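You operate a simulated robot arm through the tools that you are given. There is no shell and no other tool. Be economical: measure what you need, move in short steps, check, and stop when the job is done.

Carry out the task below with a simulated robot arm. There is one attempt and no reset: what you move stays moved.

TASK
Check the Drip jar in the lamp box and log its cloud.
Fine: the lamp burns only under the closed lid; set the yellow slider to the display's word, switch the lamp off and leave the jar inside with the lid closed; the other jars stay.

It is judged by the outcome, as a careful person would: the job done as asked, and still so three seconds after it is handed in. It fails if anything else is knocked over, pushed out of place, dropped, spilled or broken.

THE ROBOT
A 6-joint arm with a two-finger parallel gripper, fixed in place. Base frame: the origin is at the foot of the arm, x ahead of it, y to its left, z up; the work surface is at about z = 786. Lengths are in mm, angles in degrees, forces in N, time in s.
With the tool pointing down near the work surface it reaches from about 260 to 680 mm from the base axis. Its first joint turns from -66.0 to 66.0 degrees. Payload 2.9 kg.
Tool frame: the origin (TCP) lies between the finger pads and is the grasp point; the fingertips stand 30 mm ahead of it; z points along the fingers, y is the line along which they close. The gripper opens to 110 mm. The fingers are 20 mm wide and 10 mm thick; the gripper's body (48 by 112 mm) begins 55 mm behind the TCP.
Orientation is that of the tool frame in the base frame, as a unit quaternion [x, y, z, w]. With the fingers straight down and closing along the base's y, the tool's x points along the base's -x, its y along +y and its z along -z.

THE INTERFACE
- The arm moves only by the tool servo_tool. Its argument "increments" is a list of rows, each an object of numbers (a shift or turn left out is 0, a gripper value left out holds the last): "tx", "ty", "tz": the shift along the tool's x, y, z in mm; "rx", "ry", "rz": the turn, a rotation vector about the tool's x, y, z in degrees; "grip": the closure in counts, from 0 (fully open) to 255 (shut). In form: [{"tx": .., "ty": .., "tz": .., "rx": .., "ry": .., "rz": .., "grip": ..}, ...]. A call has 1 to 12 rows; each row is the pose to reach, as a shift and turn from the pose commanded when the call began, along the tool's axes at that moment. A row lasts 0.2 s, in which the tool goes at most 50 mm and 8.6 degrees; a call with a longer step from one row to the next is refused whole, and so is a gripper value outside its range. A pose out of reach is approached as far as the arm can. The call stops where the force on the tool passes 70 N (or 10 N more than at its start, if that is more) or the arm is blocked; 0.2 s more then pass. The fingers move at their own pace (about 108 mm/s each) and stop on an object; they squeeze with about 38 N. The grip force told is the motor's: it shows also when the fingers shut on nothing. Time passes only in rows, and 0.2 s behind the last, so rows that repeat a pose let the fingers close. It gives the time, the measured TCP pose, the force on the tool (base axes), the opening and the grip force at its end, in the units of the frame above (readings bear some noise), and new pictures: "views" is both (left out), scene, wrist or none.
- Cameras (640 x 400 px; columns grow to the right, rows downward): "scene" is fixed at [59.6, 418.4, 1401.4]; the picture's right is [-0.89, -0.45, 0.00], its down [-0.18, 0.37, -0.91] and it looks along [0.41, -0.82, -0.41] (base axes); focal length 319 px, centre (320, 200). "wrist" rides on the gripper at [-36, 0, -57] in the tool frame; the picture's right is [0.00, -1.00, 0.00], its down [0.97, 0.00, -0.24] and it looks along [0.24, 0.00, 0.97] (tool axes); focal length 218 px, centre (320, 200).
- point_at(camera, pixels): for up to 12 pixels [column, row] of the newest picture of that camera ("zoom" is the newest enlarged one), the place [x, y, z] in the base frame of the surface seen there, good to about 2 mm. No time passes.
- inspect(camera, box): a new picture of the part [left, top, right, bottom] of that camera's present view, enlarged. No time passes.
- hand_in(): hands the job in; it is judged then, once.

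Work in short steps. Measure before you move; look again where a grasp or a placing could have gone wrong, and mend it. You have 80 turns and 120 pictures in all, the two below and enlarged ones among them. Open the gripper and draw the arm clear of the work before you hand the job in, unless the task says otherwise; then end with one line.

The tools are called after "Request:" as name(argument=value, ...) on one line, values as JSON. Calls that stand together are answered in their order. servo_tool: Moves the arm, as the interface text tells. Its arguments: {"type":"object","properties":{"increments":{"type":"array","items":{"type":"object","properties":{"tx":{"type":"number"},"ty":{"type":"number"},"tz":{"type":"number"},"rx":{"type":"number"},"ry":{"type":"number"},"rz":{"type":"number"},"grip":{"type":"number"}}}},"views":{"type":"string","enum":["both","scene","wrist","none"]}},"required":["increments"]} The other tools are called the same way: point_at (camera, pixels) gives the place of the surface under pixels of a picture; inspect (camera, box) takes an enlarged picture of a part of a camera's view; hand_in () hands the job in.

At the start:

```text
time: 0.0
tool_pos: [321.9, -243.2, 1145.2]
ee_rot: [0.0, 1.0, 0.0, 0.001]
ft_force: [0.4, -0.4, -0.2]
gripper_width: 110.0
finger_force: 0.1
```

scene: 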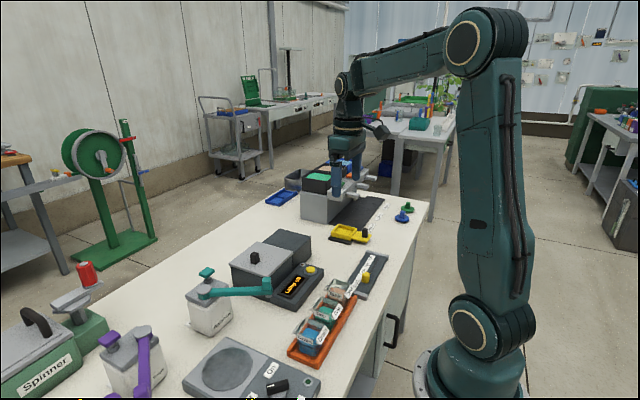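
wrist: 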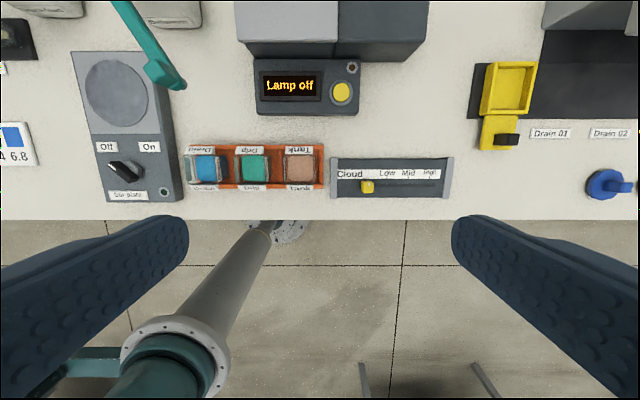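

I take close looks at the jars, lamp box and slider.

Request:
inspect(camera="wrist", box=[160, 0, 480, 220])

Request:
inspect(camera="scene", box=[190, 210, 430, 370])

Request:
point_at(camera="wrist", pixels=[[255, 168], [235, 168], [270, 168], [250, 150], [250, 187], [367, 187], [340, 92], [290, 25], [380, 25], [340, 40], [240, 40], [430, 160]])

Request:
point_at(camera="scene", pixels=[[255, 257], [262, 250], [290, 240], [235, 270], [262, 280], [311, 270], [366, 275], [322, 312], [283, 262], [265, 237], [308, 240]])

```text
1.82 times, centred on (320, 110) of wrist
```

zoom: 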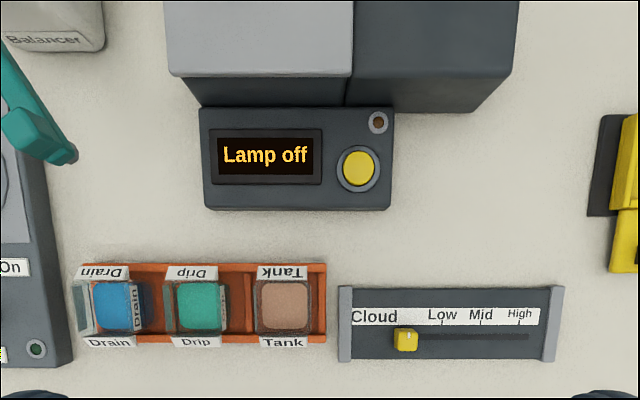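

```text
2.50 times, centred on (310, 290) of scene
```

zoom: 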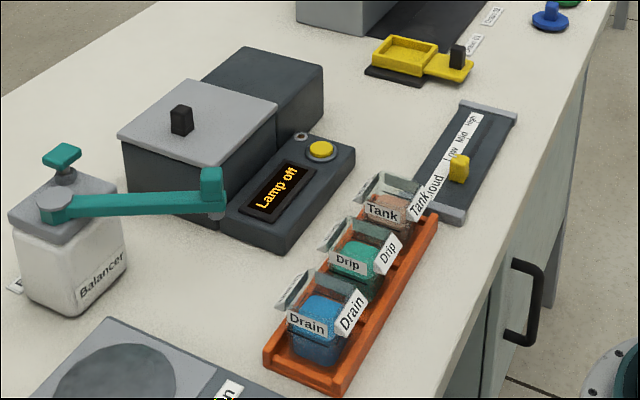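

```text
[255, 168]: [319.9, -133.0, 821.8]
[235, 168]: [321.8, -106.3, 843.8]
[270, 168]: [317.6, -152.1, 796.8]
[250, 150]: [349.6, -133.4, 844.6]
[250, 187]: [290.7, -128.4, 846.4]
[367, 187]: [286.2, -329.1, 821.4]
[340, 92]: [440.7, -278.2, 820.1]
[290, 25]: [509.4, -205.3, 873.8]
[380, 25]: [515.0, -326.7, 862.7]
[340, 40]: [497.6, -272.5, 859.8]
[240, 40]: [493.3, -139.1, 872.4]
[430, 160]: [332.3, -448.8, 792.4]
```

```text
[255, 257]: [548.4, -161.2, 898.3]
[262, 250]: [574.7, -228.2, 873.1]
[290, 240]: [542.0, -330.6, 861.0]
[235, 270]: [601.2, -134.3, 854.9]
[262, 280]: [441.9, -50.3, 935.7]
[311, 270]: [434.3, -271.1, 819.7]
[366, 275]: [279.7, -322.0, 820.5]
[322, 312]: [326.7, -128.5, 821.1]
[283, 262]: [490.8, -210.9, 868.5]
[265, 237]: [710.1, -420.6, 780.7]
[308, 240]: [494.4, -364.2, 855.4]
```

I move above the lamp box to look at its lid and the jars from higher and ahead.

Request:
servo_tool(increments=[{"tx": -45}, {"tx": -90}, {"tx": -130, "ty": 20}])

```text
time: 0.8
tool_pos: [453.2, -222.7, 1146.1]
ee_rot: [0.0, 1.0, 0.0, 0.0]
ft_force: [0.7, 0.3, 0.4]
gripper_width: 110.0
finger_force: 0.0
```

scene: 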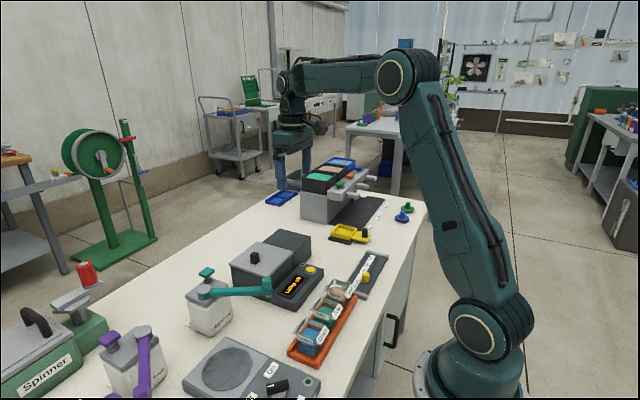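
wrist: 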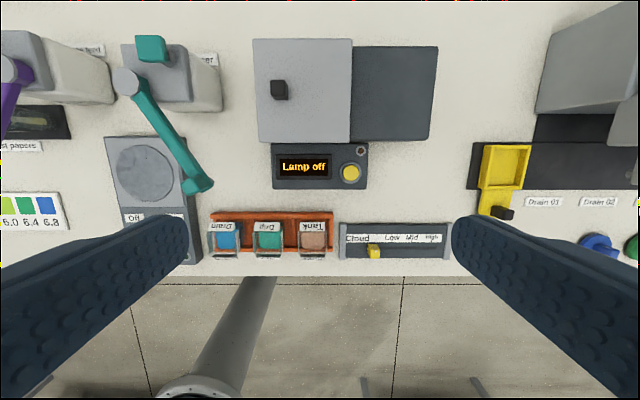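

The lid (253-350, 38-140) has an off-centre knob at (279,90), so it likely slides toward the dark box. I look closer and measure.

Request:
inspect(camera="wrist", box=[200, 20, 460, 270])

Request:
point_at(camera="wrist", pixels=[[256, 42], [347, 42], [260, 138], [347, 138], [354, 50], [434, 50], [427, 136], [276, 84], [286, 96], [280, 90], [200, 186], [351, 172]])

Request:
inspect(camera="scene", box=[215, 220, 335, 310])

```text
1.60 times, centred on (330, 145) of wrist
```

zoom: 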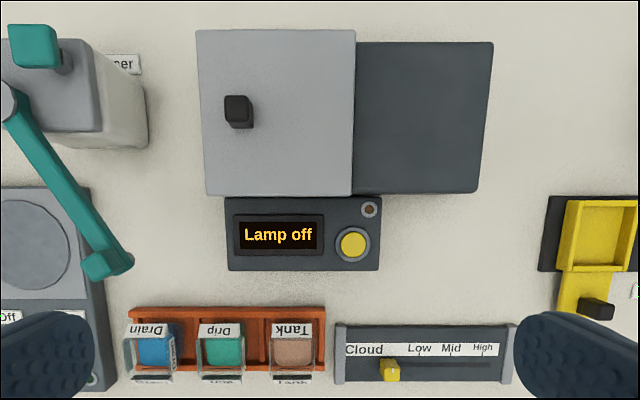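

```text
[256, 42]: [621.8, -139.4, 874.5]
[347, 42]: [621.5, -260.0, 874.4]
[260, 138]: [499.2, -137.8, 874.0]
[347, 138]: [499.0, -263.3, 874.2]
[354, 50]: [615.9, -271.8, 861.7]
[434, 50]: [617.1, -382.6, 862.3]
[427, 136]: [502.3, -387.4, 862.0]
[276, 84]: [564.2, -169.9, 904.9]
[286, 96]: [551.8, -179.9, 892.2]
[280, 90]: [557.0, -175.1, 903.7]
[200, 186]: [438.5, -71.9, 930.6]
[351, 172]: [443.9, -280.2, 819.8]
```

```text
4.44 times, centred on (275, 265) of scene
```

zoom: 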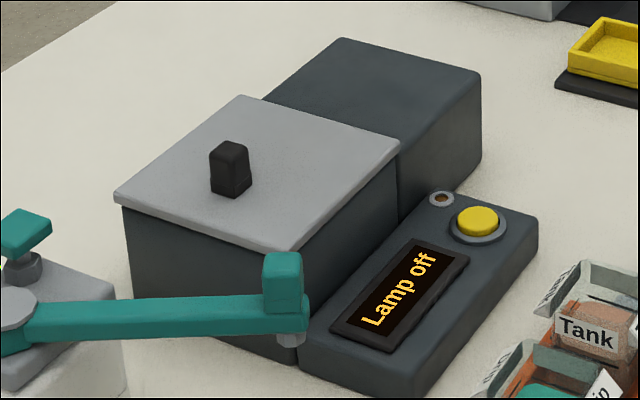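

Lid slides (top 874, knob at (557,-175,905)) probably onto the dark box (top 862). I go over the knob with fingers part closed.

Request:
servo_tool(increments=[{"tx": -40, "ty": 16, "grip": 130}, {"tx": -80, "ty": 36, "tz": 15}, {"tx": -104, "ty": 48, "tz": 50}, {"tx": -104, "ty": 48, "tz": 98}, {"tx": -104, "ty": 48, "tz": 146}, {"tx": -104, "ty": 48, "tz": 176}])

```text
time: 2.2
tool_pos: [557.4, -173.9, 971.1]
ee_rot: [0.0, 1.0, -0.001, 0.0]
ft_force: [-0.7, 0.0, -0.7]
gripper_width: 54.0
finger_force: 0.1
```

scene: 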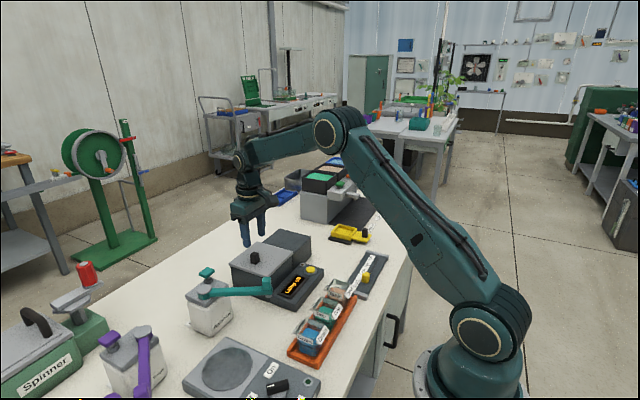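
wrist: 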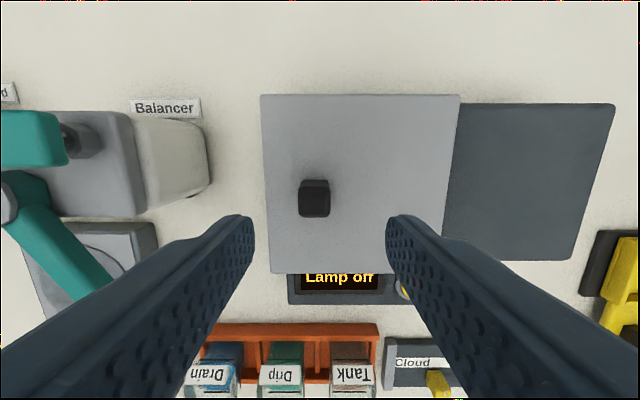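

The knob is at (314,198), between fingers. I measure it once more precisely.

Request:
point_at(camera="wrist", pixels=[[301, 188], [327, 188], [314, 184], [301, 212], [327, 212], [314, 195], [270, 105], [452, 105], [437, 262], [277, 265]])

```text
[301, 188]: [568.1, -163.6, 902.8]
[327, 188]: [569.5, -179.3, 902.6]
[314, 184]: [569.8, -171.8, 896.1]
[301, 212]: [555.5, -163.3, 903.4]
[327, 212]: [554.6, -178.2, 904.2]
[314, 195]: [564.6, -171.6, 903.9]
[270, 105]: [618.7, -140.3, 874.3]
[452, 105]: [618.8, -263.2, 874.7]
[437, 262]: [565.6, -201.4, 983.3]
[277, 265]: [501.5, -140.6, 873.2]
```

Knob centre is (561,-171). I descend to TCP z 908 (tips 878) and close.

Request:
servo_tool(increments=[{"tx": -4, "ty": 3, "tz": 35}, {"tx": -4, "ty": 3, "tz": 62}, {"tx": -4, "ty": 3, "tz": 62, "grip": 255}, {"tx": -4, "ty": 3, "tz": 62, "grip": 255}, {"tx": -4, "ty": 3, "tz": 62, "grip": 255}], views="wrist")

```text
time: 3.4
tool_pos: [560.3, -171.1, 908.4]
ee_rot: [0.0, 1.0, 0.0, 0.0]
ft_force: [-1.9, -0.2, -2.6]
gripper_width: 19.7
finger_force: 44.5
```

wrist: 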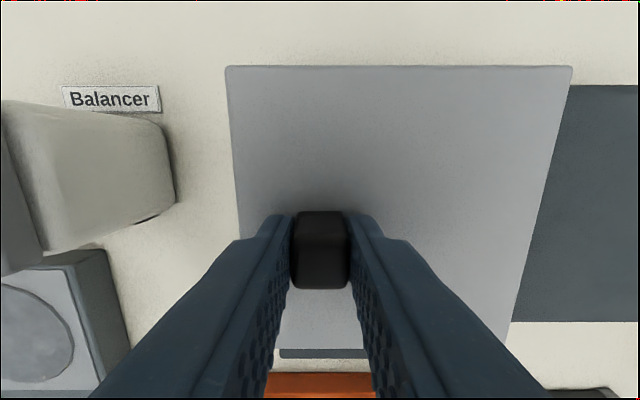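

Knob is held (19.7 mm). I try sliding a little toward -y.

Request:
servo_tool(increments=[{"ty": -8}, {"ty": -16}, {"ty": -25}], views="wrist")

```text
time: 4.2
tool_pos: [560.0, -199.3, 906.9]
ee_rot: [0.001, 1.0, 0.0, 0.001]
ft_force: [-1.7, 0.3, 2.4]
gripper_width: 19.6
finger_force: 45.2
```

wrist: 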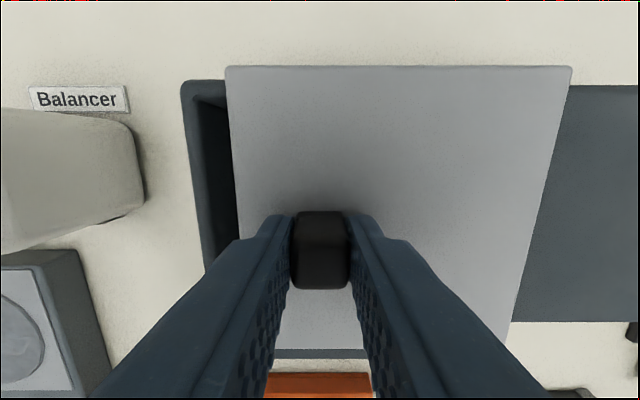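

It slides freely. I continue to about 120 mm of travel.

Request:
servo_tool(increments=[{"ty": -15}, {"ty": -30}, {"ty": -45}, {"ty": -60}, {"ty": -75}, {"ty": -88}, {"ty": -93}], views="wrist")

```text
time: 5.8
tool_pos: [560.7, -288.7, 907.3]
ee_rot: [-0.001, 1.0, -0.001, 0.0]
ft_force: [22.6, 0.7, -5.1]
gripper_width: 19.7
finger_force: 45.3
```

wrist: 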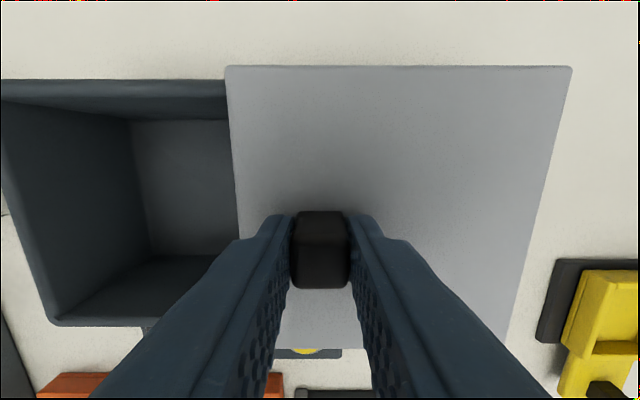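

Lid is open. I release, rise, and go over toward the jars to look.

Request:
servo_tool(increments=[{"grip": 130}, {"grip": 130}, {"tz": -40, "grip": 130}, {"tz": -90}, {"tz": -140}, {"tz": -140, "tx": 48}, {"tz": -140, "tx": 96, "ty": 20}, {"tz": -140, "tx": 144, "ty": 55}, {"tz": -140, "tx": 190, "ty": 75}, {"tz": -130, "tx": 205, "ty": 120}, {"tz": -130, "tx": 215, "ty": 150, "grip": 0}])

```text
refused: row 7 steps farther than a row can; nothing moved
```

Request:
servo_tool(increments=[{"grip": 130}, {"grip": 130}, {"tz": -40, "grip": 130}, {"tz": -85}, {"tz": -130}, {"tz": -130, "tx": 45}, {"tz": -130, "tx": 90, "ty": 15}, {"tz": -130, "tx": 130, "ty": 40}, {"tz": -130, "tx": 170, "ty": 70}, {"tz": -130, "tx": 195, "ty": 110}, {"tz": -130, "tx": 205, "ty": 150, "grip": 0}])

```text
time: 8.2
tool_pos: [355.3, -139.4, 1039.1]
ee_rot: [-0.001, 1.0, -0.001, 0.0]
ft_force: [-0.1, 0.3, 0.4]
gripper_width: 109.9
finger_force: 0.0
```

scene: 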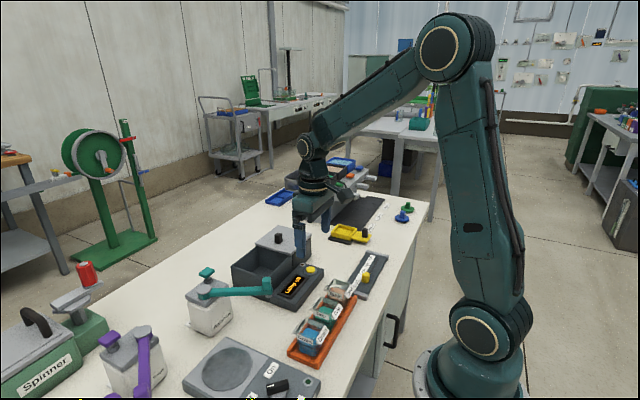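
wrist: 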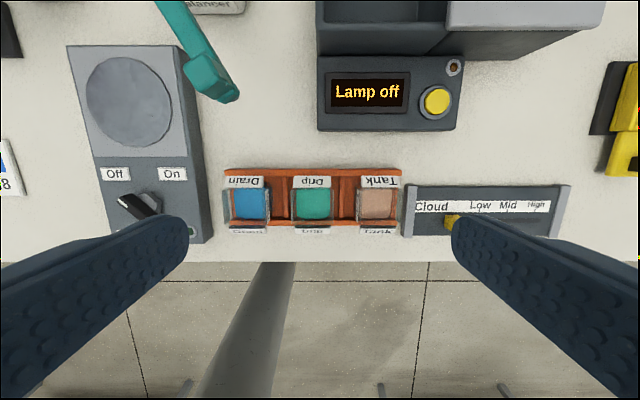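

Lid stays open. I inspect the jar rack (222-402, 165-237).

Request:
inspect(camera="wrist", box=[210, 150, 410, 250])

Request:
inspect(camera="scene", box=[280, 270, 370, 370])

Request:
point_at(camera="wrist", pixels=[[313, 182], [312, 231], [293, 205], [331, 205], [280, 205], [345, 205], [228, 205], [268, 205], [312, 206], [358, 205], [396, 205], [437, 102]])

```text
3.20 times, centred on (310, 200) of wrist
```

zoom: 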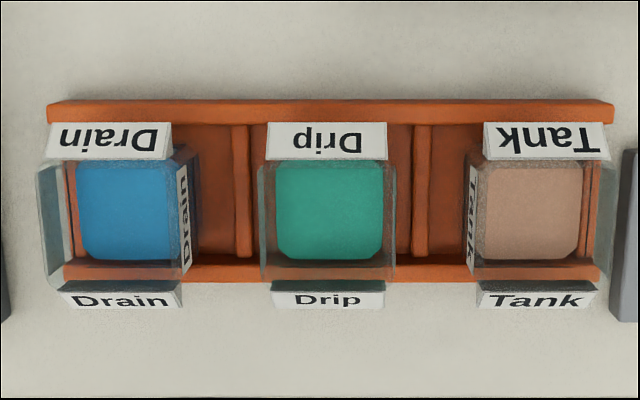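

```text
4.00 times, centred on (325, 320) of scene
```

zoom: 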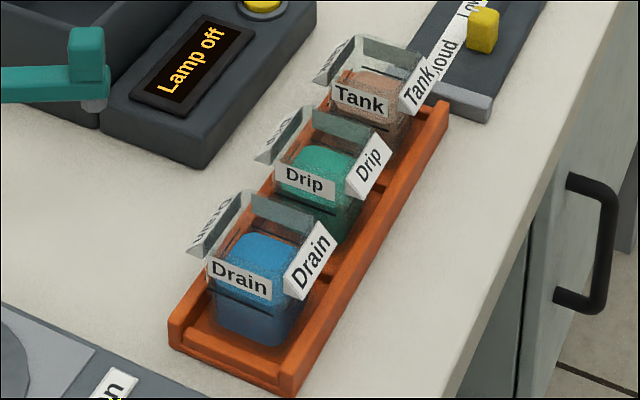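

```text
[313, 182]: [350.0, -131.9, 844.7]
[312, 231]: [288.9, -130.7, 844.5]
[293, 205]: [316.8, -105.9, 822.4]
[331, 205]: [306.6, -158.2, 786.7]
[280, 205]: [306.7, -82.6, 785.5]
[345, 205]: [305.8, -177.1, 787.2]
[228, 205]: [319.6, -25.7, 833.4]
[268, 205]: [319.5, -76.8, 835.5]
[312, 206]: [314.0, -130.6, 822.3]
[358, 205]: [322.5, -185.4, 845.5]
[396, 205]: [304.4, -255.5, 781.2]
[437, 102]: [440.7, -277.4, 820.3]
```

I measure the rack ribs, walls and rim edges.

Request:
point_at(camera="wrist", pixels=[[285, 200], [341.5, 200], [285, 210], [341.5, 210], [310, 170], [281, 232], [291.5, 210], [333, 210], [258, 232], [265, 188], [356, 195], [271, 230]])

Request:
point_at(camera="zoom", pixels=[[305, 110], [360, 128], [300, 180], [280, 165], [330, 230], [220, 270], [215, 285], [375, 90], [430, 120], [250, 200], [390, 80], [295, 200]])

```text
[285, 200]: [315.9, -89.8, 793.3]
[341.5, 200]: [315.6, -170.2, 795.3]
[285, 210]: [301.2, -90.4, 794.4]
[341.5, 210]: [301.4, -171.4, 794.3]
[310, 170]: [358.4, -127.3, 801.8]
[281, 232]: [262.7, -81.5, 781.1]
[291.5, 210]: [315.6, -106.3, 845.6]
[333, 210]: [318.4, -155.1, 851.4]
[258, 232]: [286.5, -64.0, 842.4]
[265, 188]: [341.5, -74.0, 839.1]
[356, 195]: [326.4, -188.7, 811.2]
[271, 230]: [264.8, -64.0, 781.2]
```

```text
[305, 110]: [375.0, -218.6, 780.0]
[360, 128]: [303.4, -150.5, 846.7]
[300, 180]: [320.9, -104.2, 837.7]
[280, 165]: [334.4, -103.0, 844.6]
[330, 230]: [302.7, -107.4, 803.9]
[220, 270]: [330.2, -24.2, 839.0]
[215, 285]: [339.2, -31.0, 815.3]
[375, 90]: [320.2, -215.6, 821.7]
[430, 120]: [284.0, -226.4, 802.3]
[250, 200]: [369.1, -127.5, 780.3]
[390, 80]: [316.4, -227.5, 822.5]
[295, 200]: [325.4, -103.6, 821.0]
```

Drip jar: y -104..-155, x centre 320, rim ~850; gaps ~28 mm either side. I open to ~72 mm and descend to above the rim.

Request:
servo_tool(increments=[{"tx": 35, "ty": 9.4, "grip": 88}, {"tx": 35, "ty": 9.4, "tz": 40}, {"tx": 35, "ty": 9.4, "tz": 85}, {"tx": 35, "ty": 9.4, "tz": 130}, {"tx": 35, "ty": 9.4, "tz": 145}])

```text
time: 9.4
tool_pos: [321.7, -131.5, 892.0]
ee_rot: [0.0, 1.0, 0.0, 0.0]
ft_force: [-1.0, -1.1, 0.2]
gripper_width: 71.9
finger_force: 0.0
```

scene: 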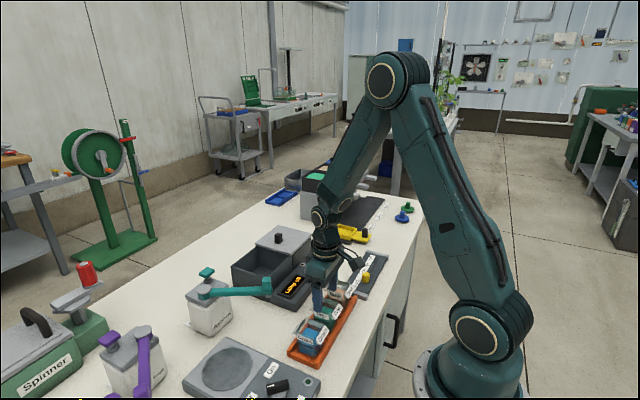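
wrist: 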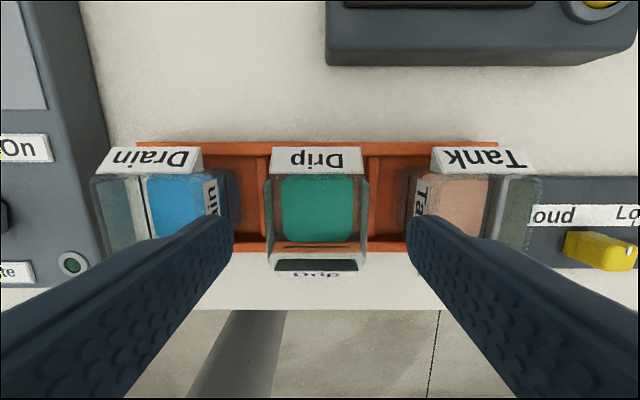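

Clearances are ~8-10 mm on each side. I centre by 1.5 mm, narrow to 67 mm and descend to z 834.

Request:
servo_tool(increments=[{"tx": 1.5, "ty": 1.5, "grip": 100}, {"tx": 1.5, "ty": 1.5, "tz": 15}, {"tx": 1.5, "ty": 1.5, "tz": 30}, {"tx": 1.5, "ty": 1.5, "tz": 45}, {"tx": 1.5, "ty": 1.5, "tz": 58}])

```text
time: 10.6
tool_pos: [317.8, -130.3, 833.9]
ee_rot: [0.0, 1.0, 0.0, 0.0]
ft_force: [-0.2, -0.6, 0.2]
gripper_width: 66.7
finger_force: 0.0
```

scene: 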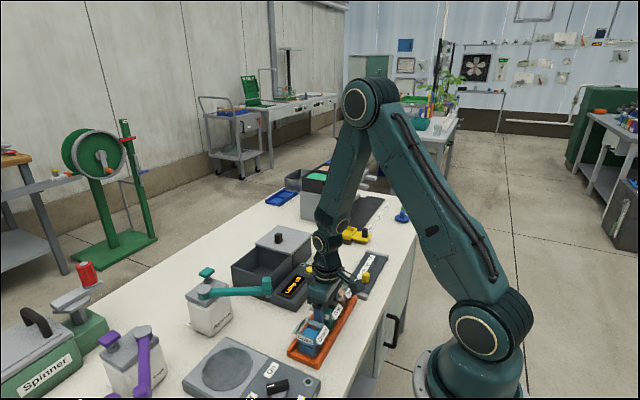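
wrist: 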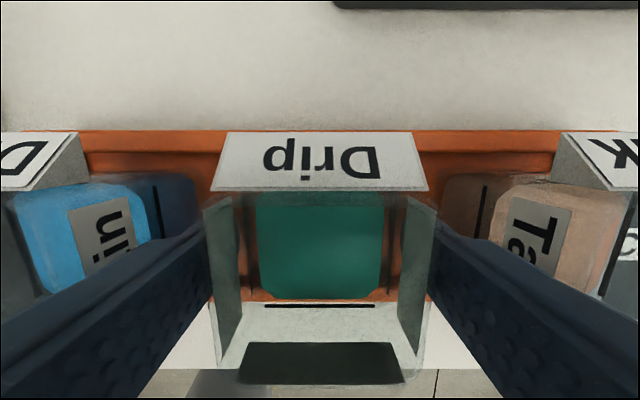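

Fingers are free on both sides of the Drip jar. I close and lift slightly.

Request:
servo_tool(increments=[{"grip": 140}, {"grip": 200}, {"grip": 255}, {"grip": 255}, {"grip": 255}, {"tz": -8}, {"tz": -20}])

```text
time: 12.2
tool_pos: [318.5, -130.9, 854.5]
ee_rot: [0.0, 1.0, 0.0, 0.0]
ft_force: [0.2, 0.1, 0.0]
gripper_width: 49.1
finger_force: 38.2
```

scene: 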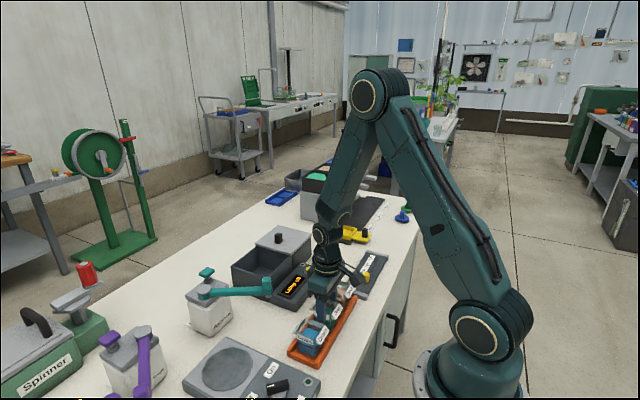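
wrist: 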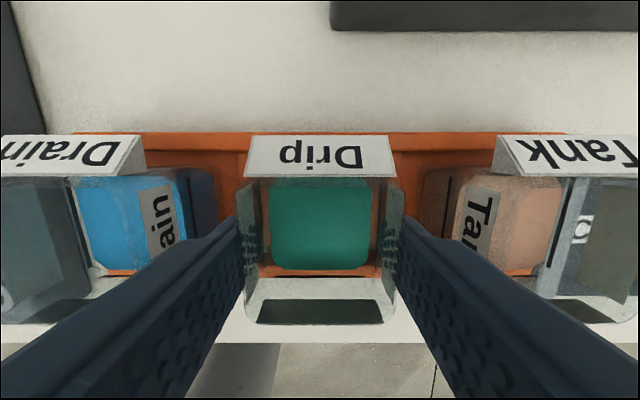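

Jar held (49 mm). I lift it gently, keep upright.

Request:
servo_tool(increments=[{"tz": -15}, {"tz": -35}, {"tz": -60}, {"tz": -85}, {"tz": -105}, {"tz": -110, "ty": -15}, {"tz": -110, "ty": -35}, {"tz": -110, "ty": -55}, {"tz": -110, "ty": -69}, {"tz": -110, "ty": -69, "tx": -15}, {"tz": -110, "ty": -69, "tx": -40}, {"tz": -110, "ty": -69, "tx": -65}], views="none")

Request:
servo_tool(increments=[{"tx": -25}, {"tx": -50}, {"tx": -75}, {"tx": -100}, {"tx": -125}, {"tx": -150}, {"tx": -165}, {"tx": -175}, {"tx": -175}])

```text
time: 14.8
tool_pos: [384.9, -198.9, 965.5]
ee_rot: [0.0, 1.0, 0.0, 0.0]
ft_force: [0.1, 0.3, -0.7]
gripper_width: 49.2
finger_force: 37.8
```

```text
time: 16.8
tool_pos: [559.9, -197.8, 964.5]
ee_rot: [0.0, 1.0, 0.0, 0.0]
ft_force: [-1.0, -0.2, -1.1]
gripper_width: 49.1
finger_force: 37.7
```

scene: 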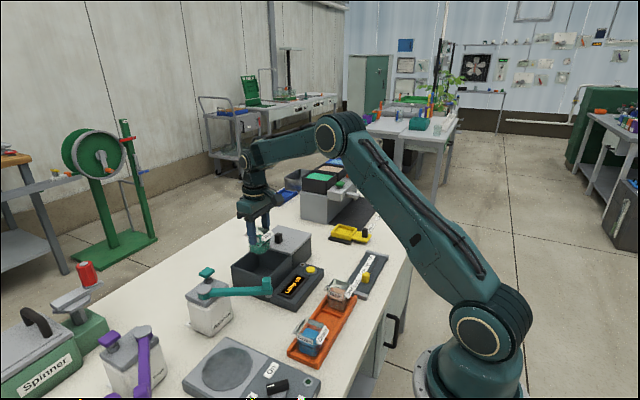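
wrist: 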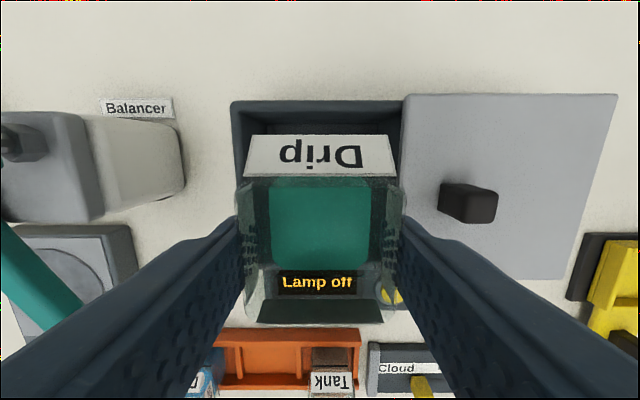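

Jar is over the opening. I measure box walls and the lid's edge before lowering.

Request:
point_at(camera="wrist", pixels=[[234, 105], [320, 103], [404, 110], [238, 160], [408, 270], [405, 140], [246, 120], [320, 118], [470, 190], [320, 140], [320, 175]])

Request:
inspect(camera="wrist", box=[220, 90, 420, 215])

Request:
inspect(camera="scene", box=[220, 190, 330, 310])

```text
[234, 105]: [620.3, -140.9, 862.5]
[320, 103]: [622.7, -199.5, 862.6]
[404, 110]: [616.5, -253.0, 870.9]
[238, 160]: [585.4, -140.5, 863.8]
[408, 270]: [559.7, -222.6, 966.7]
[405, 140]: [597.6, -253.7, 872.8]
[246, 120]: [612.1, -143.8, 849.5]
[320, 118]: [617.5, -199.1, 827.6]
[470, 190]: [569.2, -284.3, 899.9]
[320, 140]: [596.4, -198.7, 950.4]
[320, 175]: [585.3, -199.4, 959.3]
```

```text
3.20 times, centred on (320, 152) of wrist
```

zoom: 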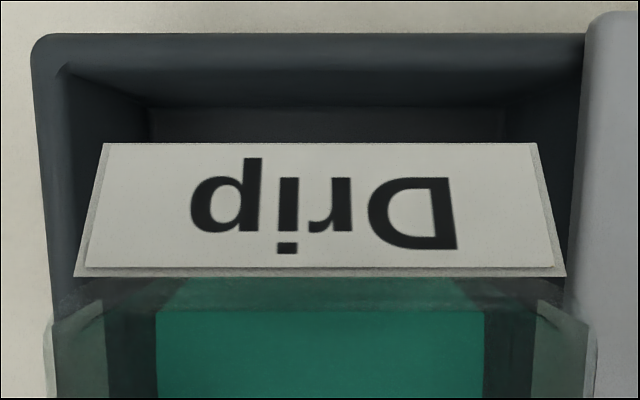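

```text
3.33 times, centred on (275, 250) of scene
```

zoom: 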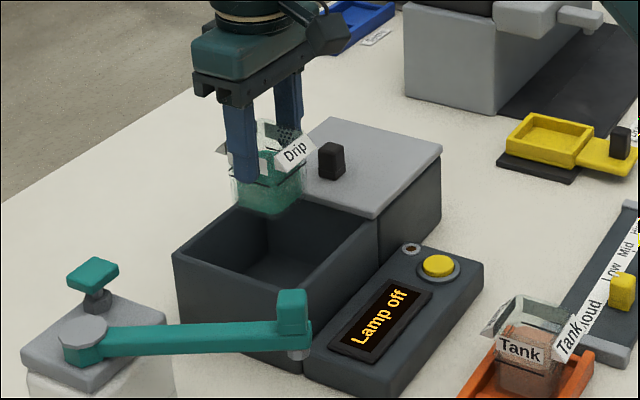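

Interior roughly x 506-614, y -146..-253; jar centred at (560,-199). I lower it to just above the floor.

Request:
servo_tool(increments=[{"ty": -1.2, "tz": 20}, {"ty": -1.2, "tz": 45}, {"ty": -1.2, "tz": 70}, {"ty": -1.2, "tz": 95}, {"ty": -1.2, "tz": 115}, {"ty": -1.2, "tz": 121}])

```text
time: 18.2
tool_pos: [561.5, -199.1, 847.4]
ee_rot: [0.0, 1.0, -0.003, 0.006]
ft_force: [3.2, 0.5, 31.7]
gripper_width: 49.4
finger_force: 38.0
```

scene: 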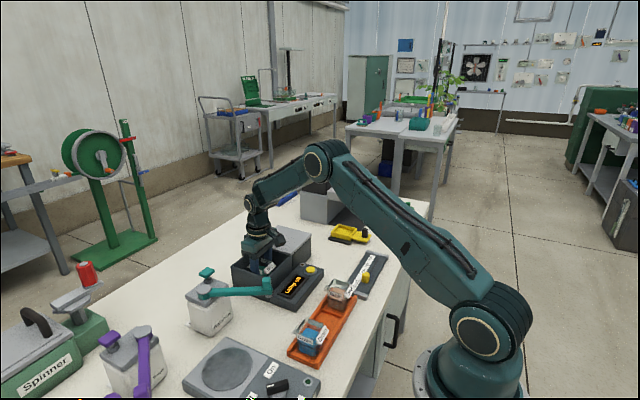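
wrist: 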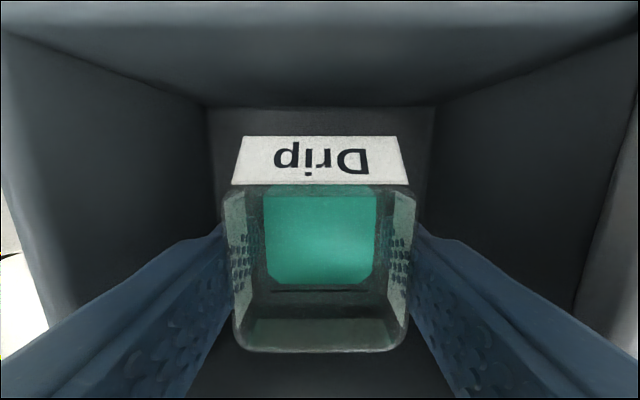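

Contact with the floor at z ~847. I ease back 4 mm, then open modestly to 66 mm and rise.

Request:
servo_tool(increments=[{"tz": -3}, {"tz": -3.5, "grip": 200}, {"tz": -3.5, "grip": 100}, {"tz": -3.5, "grip": 100}, {"tz": -3.5, "grip": 100}, {"tz": -20, "grip": 100}, {"tz": -50, "grip": 100}, {"tz": -95}, {"tz": -125}])

```text
time: 20.2
tool_pos: [558.2, -199.8, 967.8]
ee_rot: [0.0, 1.0, -0.001, 0.0]
ft_force: [-0.5, 0.1, 1.0]
gripper_width: 67.0
finger_force: 0.0
```

scene: 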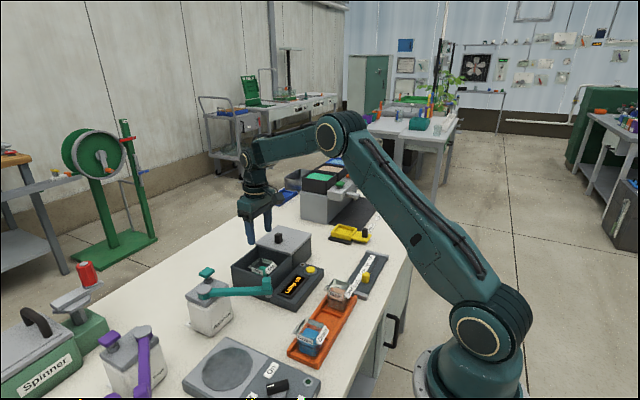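
wrist: 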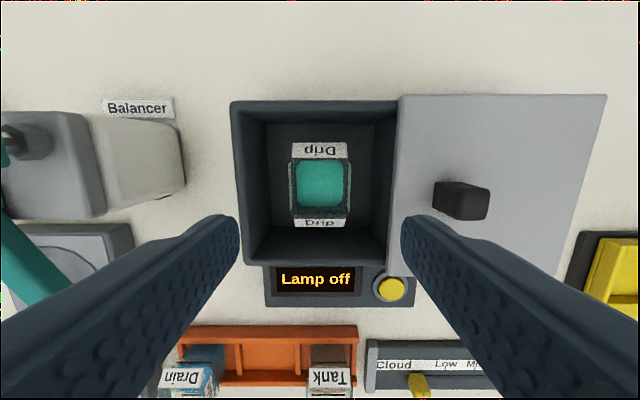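

Jar stands in the box. I check the rim height against the lid underside (862) and find the knob.

Request:
inspect(camera="wrist", box=[230, 90, 400, 260])

Request:
point_at(camera="wrist", pixels=[[320, 146], [320, 157], [292, 165], [291, 185], [350, 170], [350, 190], [320, 218], [320, 226], [320, 185], [450, 190], [470, 190], [480, 210]])

```text
2.35 times, centred on (315, 175) of wrist
```

zoom: 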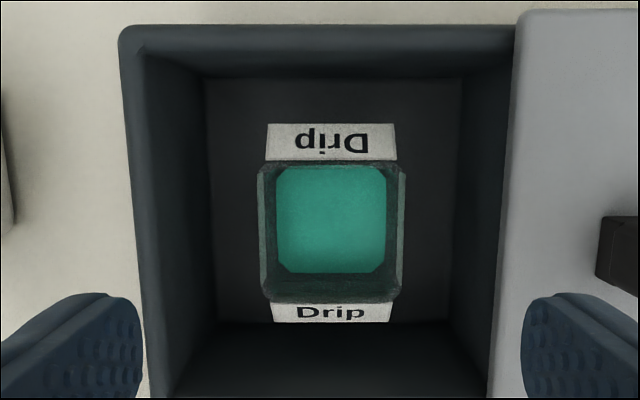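

```text
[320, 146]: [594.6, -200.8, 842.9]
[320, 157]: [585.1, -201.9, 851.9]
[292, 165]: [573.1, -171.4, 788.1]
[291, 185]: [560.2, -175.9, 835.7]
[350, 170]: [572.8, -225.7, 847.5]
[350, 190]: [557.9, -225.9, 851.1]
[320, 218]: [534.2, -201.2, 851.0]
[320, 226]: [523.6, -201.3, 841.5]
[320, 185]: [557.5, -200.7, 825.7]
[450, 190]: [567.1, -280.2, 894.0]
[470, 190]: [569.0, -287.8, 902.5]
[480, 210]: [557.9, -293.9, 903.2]
```

Rim ~852-855, below lid. I return to the knob at (561,-289), grip it and slide the lid shut.

Request:
servo_tool(increments=[{"tx": -2.5, "ty": -40}, {"tx": -2.5, "ty": -86}, {"tx": -2.5, "ty": -88.7, "tz": 30}, {"tx": -2.5, "ty": -88.7, "tz": 60}, {"tx": -2.5, "ty": -88.7, "tz": 60, "grip": 255}, {"tx": -2.5, "ty": -88.7, "tz": 60, "grip": 255}, {"tx": -2.5, "ty": -88.7, "tz": 60, "grip": 255}], views="wrist")

```text
time: 21.8
tool_pos: [562.8, -290.8, 905.9]
ee_rot: [0.0, 1.0, 0.0, -0.001]
ft_force: [-0.6, 0.1, -2.0]
gripper_width: 19.6
finger_force: 45.3
```

wrist: 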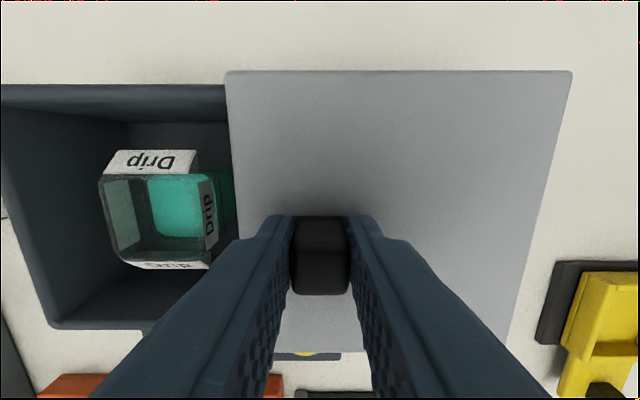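

Knob held. I slide +y to close.

Request:
servo_tool(increments=[{"ty": 15}, {"ty": 30}, {"ty": 45}, {"ty": 60}, {"ty": 75}, {"ty": 90}, {"ty": 105}, {"ty": 114}, {"ty": 118}, {"ty": 119}], views="wrist")

```text
time: 24.0
tool_pos: [561.0, -170.6, 907.5]
ee_rot: [0.001, 1.0, -0.001, 0.002]
ft_force: [15.9, -5.0, -10.6]
gripper_width: 19.6
finger_force: 45.0
```

wrist: 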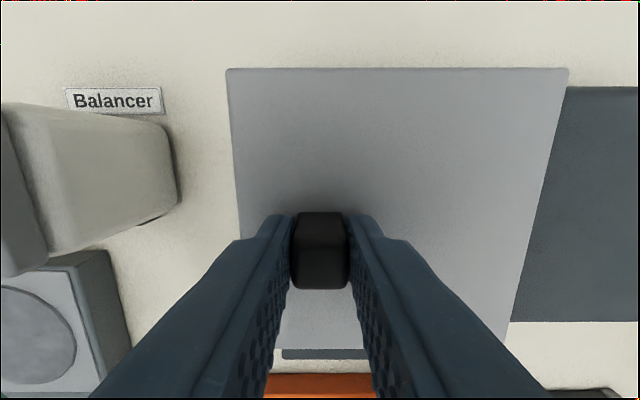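

Lid is closed. I release, rise, and move above the yellow button at (441,-278).

Request:
servo_tool(increments=[{"grip": 150}, {"grip": 150}, {"tz": -40, "grip": 150}, {"tz": -65}, {"tz": -65, "tx": 25, "ty": -40}, {"tz": -65, "tx": 60, "ty": -70}, {"tz": -65, "tx": 95, "ty": -95}, {"tz": -55, "tx": 120, "ty": -107, "grip": 255}, {"tz": -30, "tx": 120, "ty": -107}, {"tz": -15, "tx": 120, "ty": -107}])

```text
time: 26.2
tool_pos: [439.9, -275.7, 924.0]
ee_rot: [0.0, 1.0, 0.0, 0.0]
ft_force: [0.2, -0.6, -1.0]
gripper_width: 0.0
finger_force: 37.9
```

scene: 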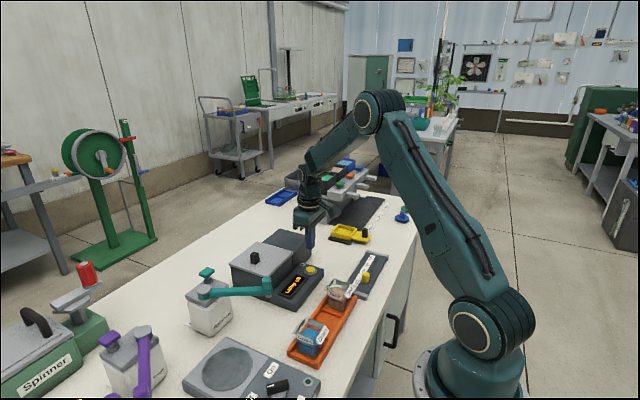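
wrist: 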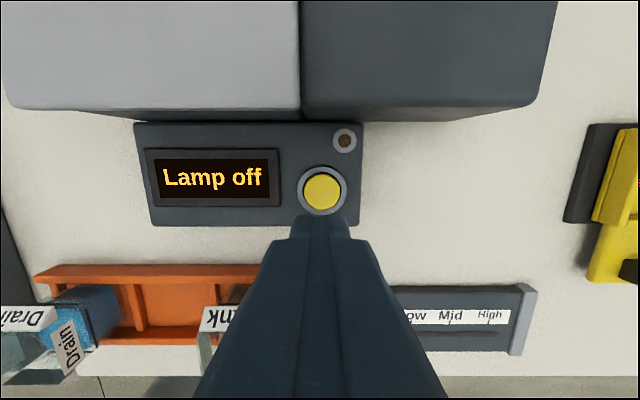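

Request:
point_at(camera="wrist", pixels=[[322, 191], [322, 175], [322, 208], [305, 191], [339, 191], [295, 60]])

```text
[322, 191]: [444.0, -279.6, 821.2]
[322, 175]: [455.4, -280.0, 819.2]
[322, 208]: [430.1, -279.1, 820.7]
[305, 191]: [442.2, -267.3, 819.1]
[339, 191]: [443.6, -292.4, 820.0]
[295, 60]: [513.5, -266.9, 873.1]
```

Button centre (443,-279.5,820). I press ~5 mm with the closed tips and come back.

Request:
servo_tool(increments=[{"tx": -3, "ty": -4, "tz": 35}, {"tx": -3, "ty": -4, "tz": 66}, {"tx": -3, "ty": -4, "tz": 73}, {"tx": -3, "ty": -4, "tz": 76}, {"tx": -3, "ty": -4, "tz": 79}, {"tx": -3, "ty": -4, "tz": 65}, {"tx": -3, "ty": -4, "tz": 30}, {"tx": -3, "ty": -4, "tz": 5}])

```text
time: 28.0
tool_pos: [443.3, -279.5, 917.9]
ee_rot: [0.0, 1.0, 0.0, 0.0]
ft_force: [0.5, 0.0, -0.2]
gripper_width: 0.0
finger_force: 37.8
```

scene: 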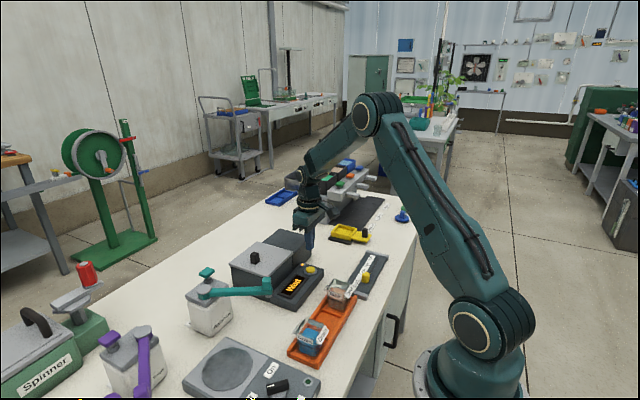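
wrist: 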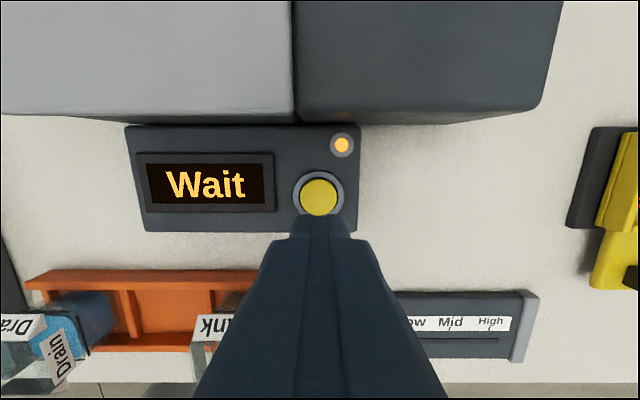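

Lamp is on, display says "Wait". I let time pass in place.

Request:
servo_tool(increments=[{}, {}, {}, {}, {}, {}, {}, {}, {}, {}, {}, {}], views="wrist")

```text
time: 30.6
tool_pos: [442.6, -278.0, 917.7]
ee_rot: [0.0, 1.0, -0.001, -0.001]
ft_force: [-0.8, 0.1, 0.0]
gripper_width: 0.0
finger_force: 37.4
```

wrist: 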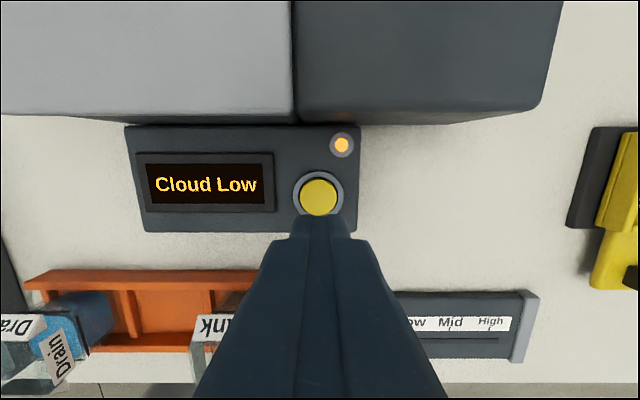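

"Cloud Low". I wait once more to confirm the reading is settled.

Request:
servo_tool(increments=[{}, {}, {}, {}, {}, {}, {}, {}, {}, {}, {}, {}], views="wrist")

```text
time: 33.2
tool_pos: [442.3, -280.0, 918.7]
ee_rot: [0.0, 1.0, 0.0, 0.0]
ft_force: [0.1, 0.0, 0.1]
gripper_width: 0.0
finger_force: 37.8
```

wrist: 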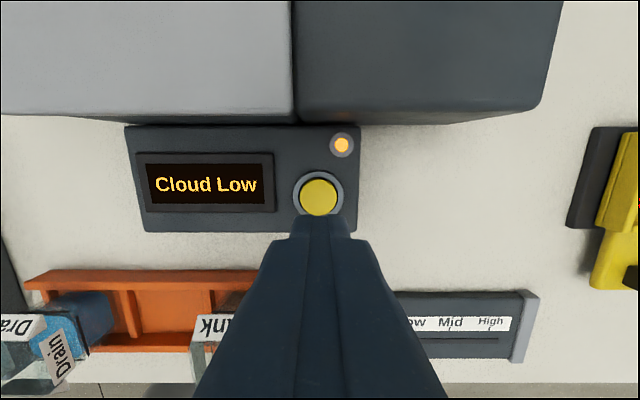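

Steady at Low. I press the button again to switch the lamp off.

Request:
servo_tool(increments=[{"tz": 30}, {"tz": 61}, {"tz": 68}, {"tz": 71}, {"tz": 74}, {"tz": 60}, {"tz": 25}, {"tz": -20}, {"tz": -60}], views="wrist")

```text
time: 35.2
tool_pos: [445.0, -281.2, 977.5]
ee_rot: [0.0, 1.0, 0.0, 0.0]
ft_force: [0.2, 0.3, -1.2]
gripper_width: 0.0
finger_force: 37.8
```

wrist: 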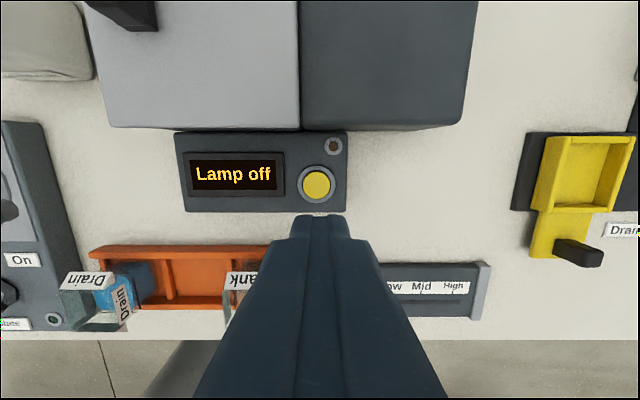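

Lamp off. I go above the slider at about (286,-330) with fingers part open.

Request:
servo_tool(increments=[{"tx": 45, "ty": -12, "grip": 150}, {"tx": 90, "ty": -25}, {"tx": 130, "ty": -40}, {"tx": 155, "ty": -50, "tz": 10}, {"tx": 155, "ty": -50, "tz": 40}])

```text
time: 36.4
tool_pos: [288.9, -330.6, 939.4]
ee_rot: [0.0, 1.0, 0.0, 0.0]
ft_force: [1.0, -0.2, -0.5]
gripper_width: 45.1
finger_force: 0.0
```

scene: 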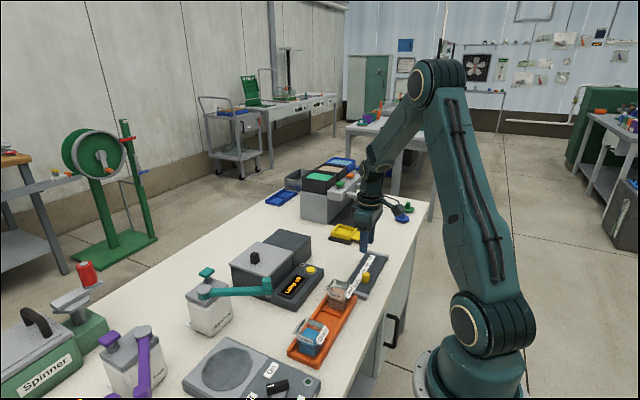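
wrist: 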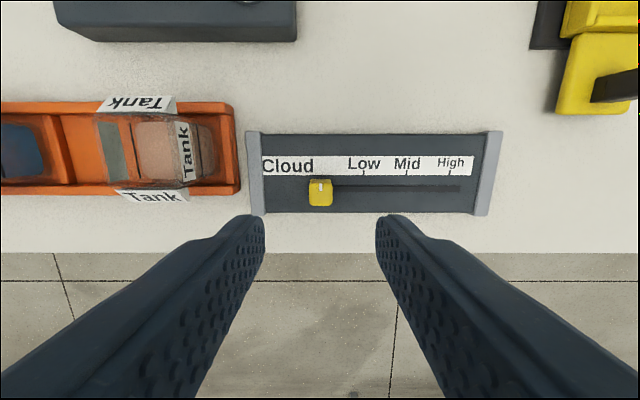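

Request:
inspect(camera="wrist", box=[240, 120, 500, 230])

Request:
point_at(camera="wrist", pixels=[[320, 187], [311, 183], [331, 183], [320, 203], [363, 174], [406, 174], [449, 174], [257, 140], [363, 190], [300, 188], [255, 200], [493, 140]])

```text
2.46 times, centred on (370, 175) of wrist
```

zoom: 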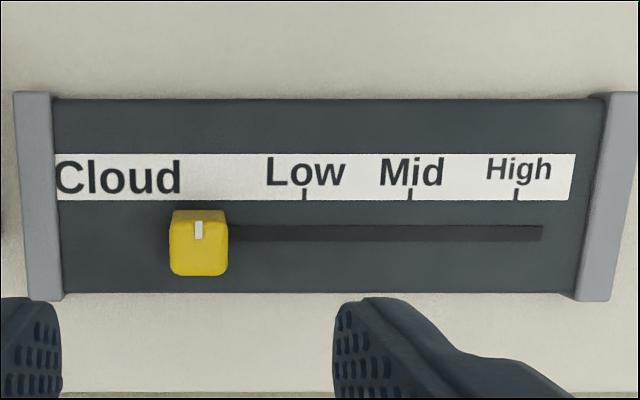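

```text
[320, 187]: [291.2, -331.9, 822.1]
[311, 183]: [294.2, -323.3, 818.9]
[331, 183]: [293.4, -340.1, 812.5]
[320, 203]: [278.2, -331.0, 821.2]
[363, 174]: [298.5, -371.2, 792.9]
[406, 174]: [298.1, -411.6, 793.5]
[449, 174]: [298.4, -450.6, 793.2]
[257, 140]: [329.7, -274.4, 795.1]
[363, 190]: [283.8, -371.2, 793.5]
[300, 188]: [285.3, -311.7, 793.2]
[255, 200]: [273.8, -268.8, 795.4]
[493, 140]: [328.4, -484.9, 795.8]
```

Knob centre (286,-331.5), Low tick at y=-371.2. I descend to z 832, close on the knob.

Request:
servo_tool(increments=[{"tx": 3, "ty": -1, "tz": 45}, {"tx": 3, "ty": -1, "tz": 85}, {"tx": 3, "ty": -1, "tz": 107}, {"tx": 3, "ty": -1, "tz": 107, "grip": 255}, {"tx": 3, "ty": -1, "tz": 107, "grip": 255}, {"tx": 3, "ty": -1, "tz": 107, "grip": 255}], views="wrist")

```text
time: 37.8
tool_pos: [284.6, -329.5, 832.1]
ee_rot: [-0.001, 1.0, 0.0, -0.001]
ft_force: [-1.5, 0.8, -1.7]
gripper_width: 19.2
finger_force: 44.6
```

wrist: 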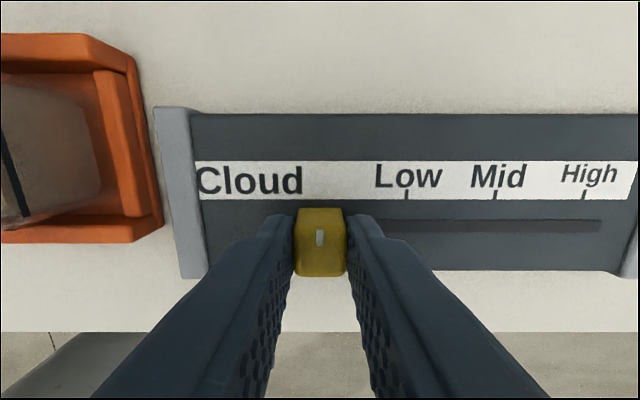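

Held. I slide 40 mm toward -y.

Request:
servo_tool(increments=[{"ty": -10}, {"ty": -20}, {"ty": -30}, {"ty": -37}, {"ty": -40}, {"ty": -40}], views="wrist")

```text
time: 39.2
tool_pos: [285.8, -371.9, 831.2]
ee_rot: [0.0, 1.0, 0.001, 0.0]
ft_force: [-7.4, 0.3, 14.3]
gripper_width: 19.3
finger_force: 45.3
```

wrist: 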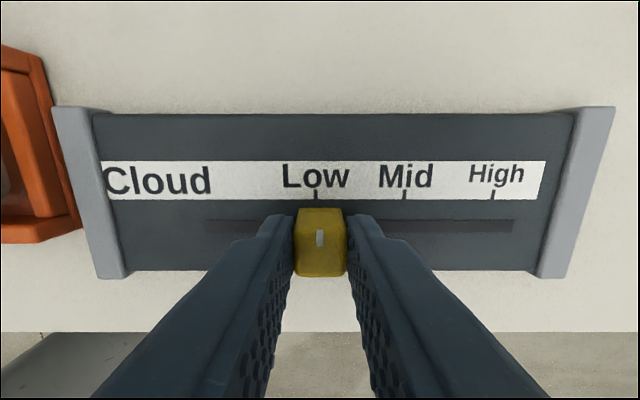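

Request:
point_at(camera="wrist", pixels=[[316, 195], [320, 238], [297, 215], [343, 215], [404, 195]])

Request:
inspect(camera="wrist", box=[270, 160, 370, 290])

```text
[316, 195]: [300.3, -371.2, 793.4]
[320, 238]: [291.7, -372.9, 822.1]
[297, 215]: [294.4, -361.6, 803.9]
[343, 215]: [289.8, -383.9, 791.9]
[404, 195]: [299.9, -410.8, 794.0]
```

```text
3.08 times, centred on (320, 225) of wrist
```

zoom: 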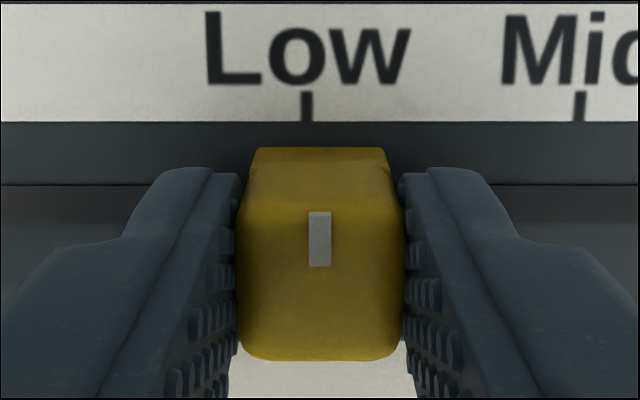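

The mark is ~1.7 mm past the tick; I go back 1.7 mm, release and rise.

Request:
servo_tool(increments=[{"ty": 1}, {"ty": 1.7}, {"ty": 1.7}, {"ty": 1.7, "grip": 150}, {"ty": 1.7, "grip": 150}, {"ty": 1.7, "tz": -30, "grip": 150}, {"ty": 1.7, "tz": -75}, {"ty": 1.7, "tz": -110}])

```text
time: 41.0
tool_pos: [285.3, -369.7, 941.7]
ee_rot: [0.0, 1.0, 0.001, 0.0]
ft_force: [-0.5, 0.3, 1.0]
gripper_width: 45.3
finger_force: 0.2
```

scene: 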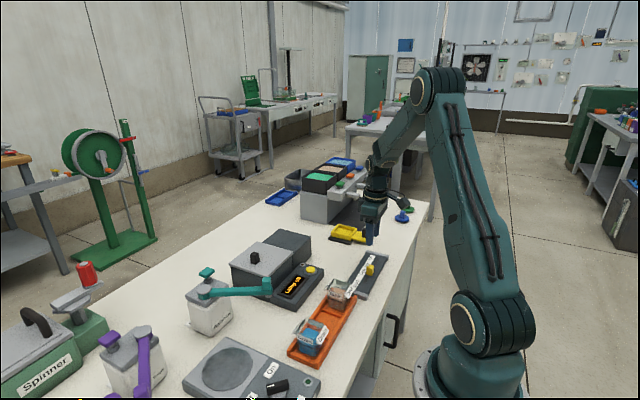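
wrist: 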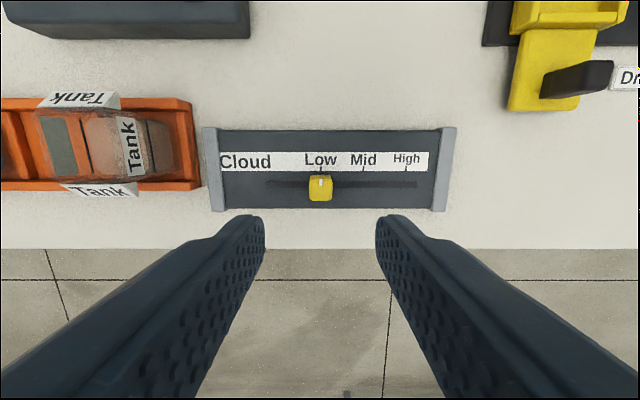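

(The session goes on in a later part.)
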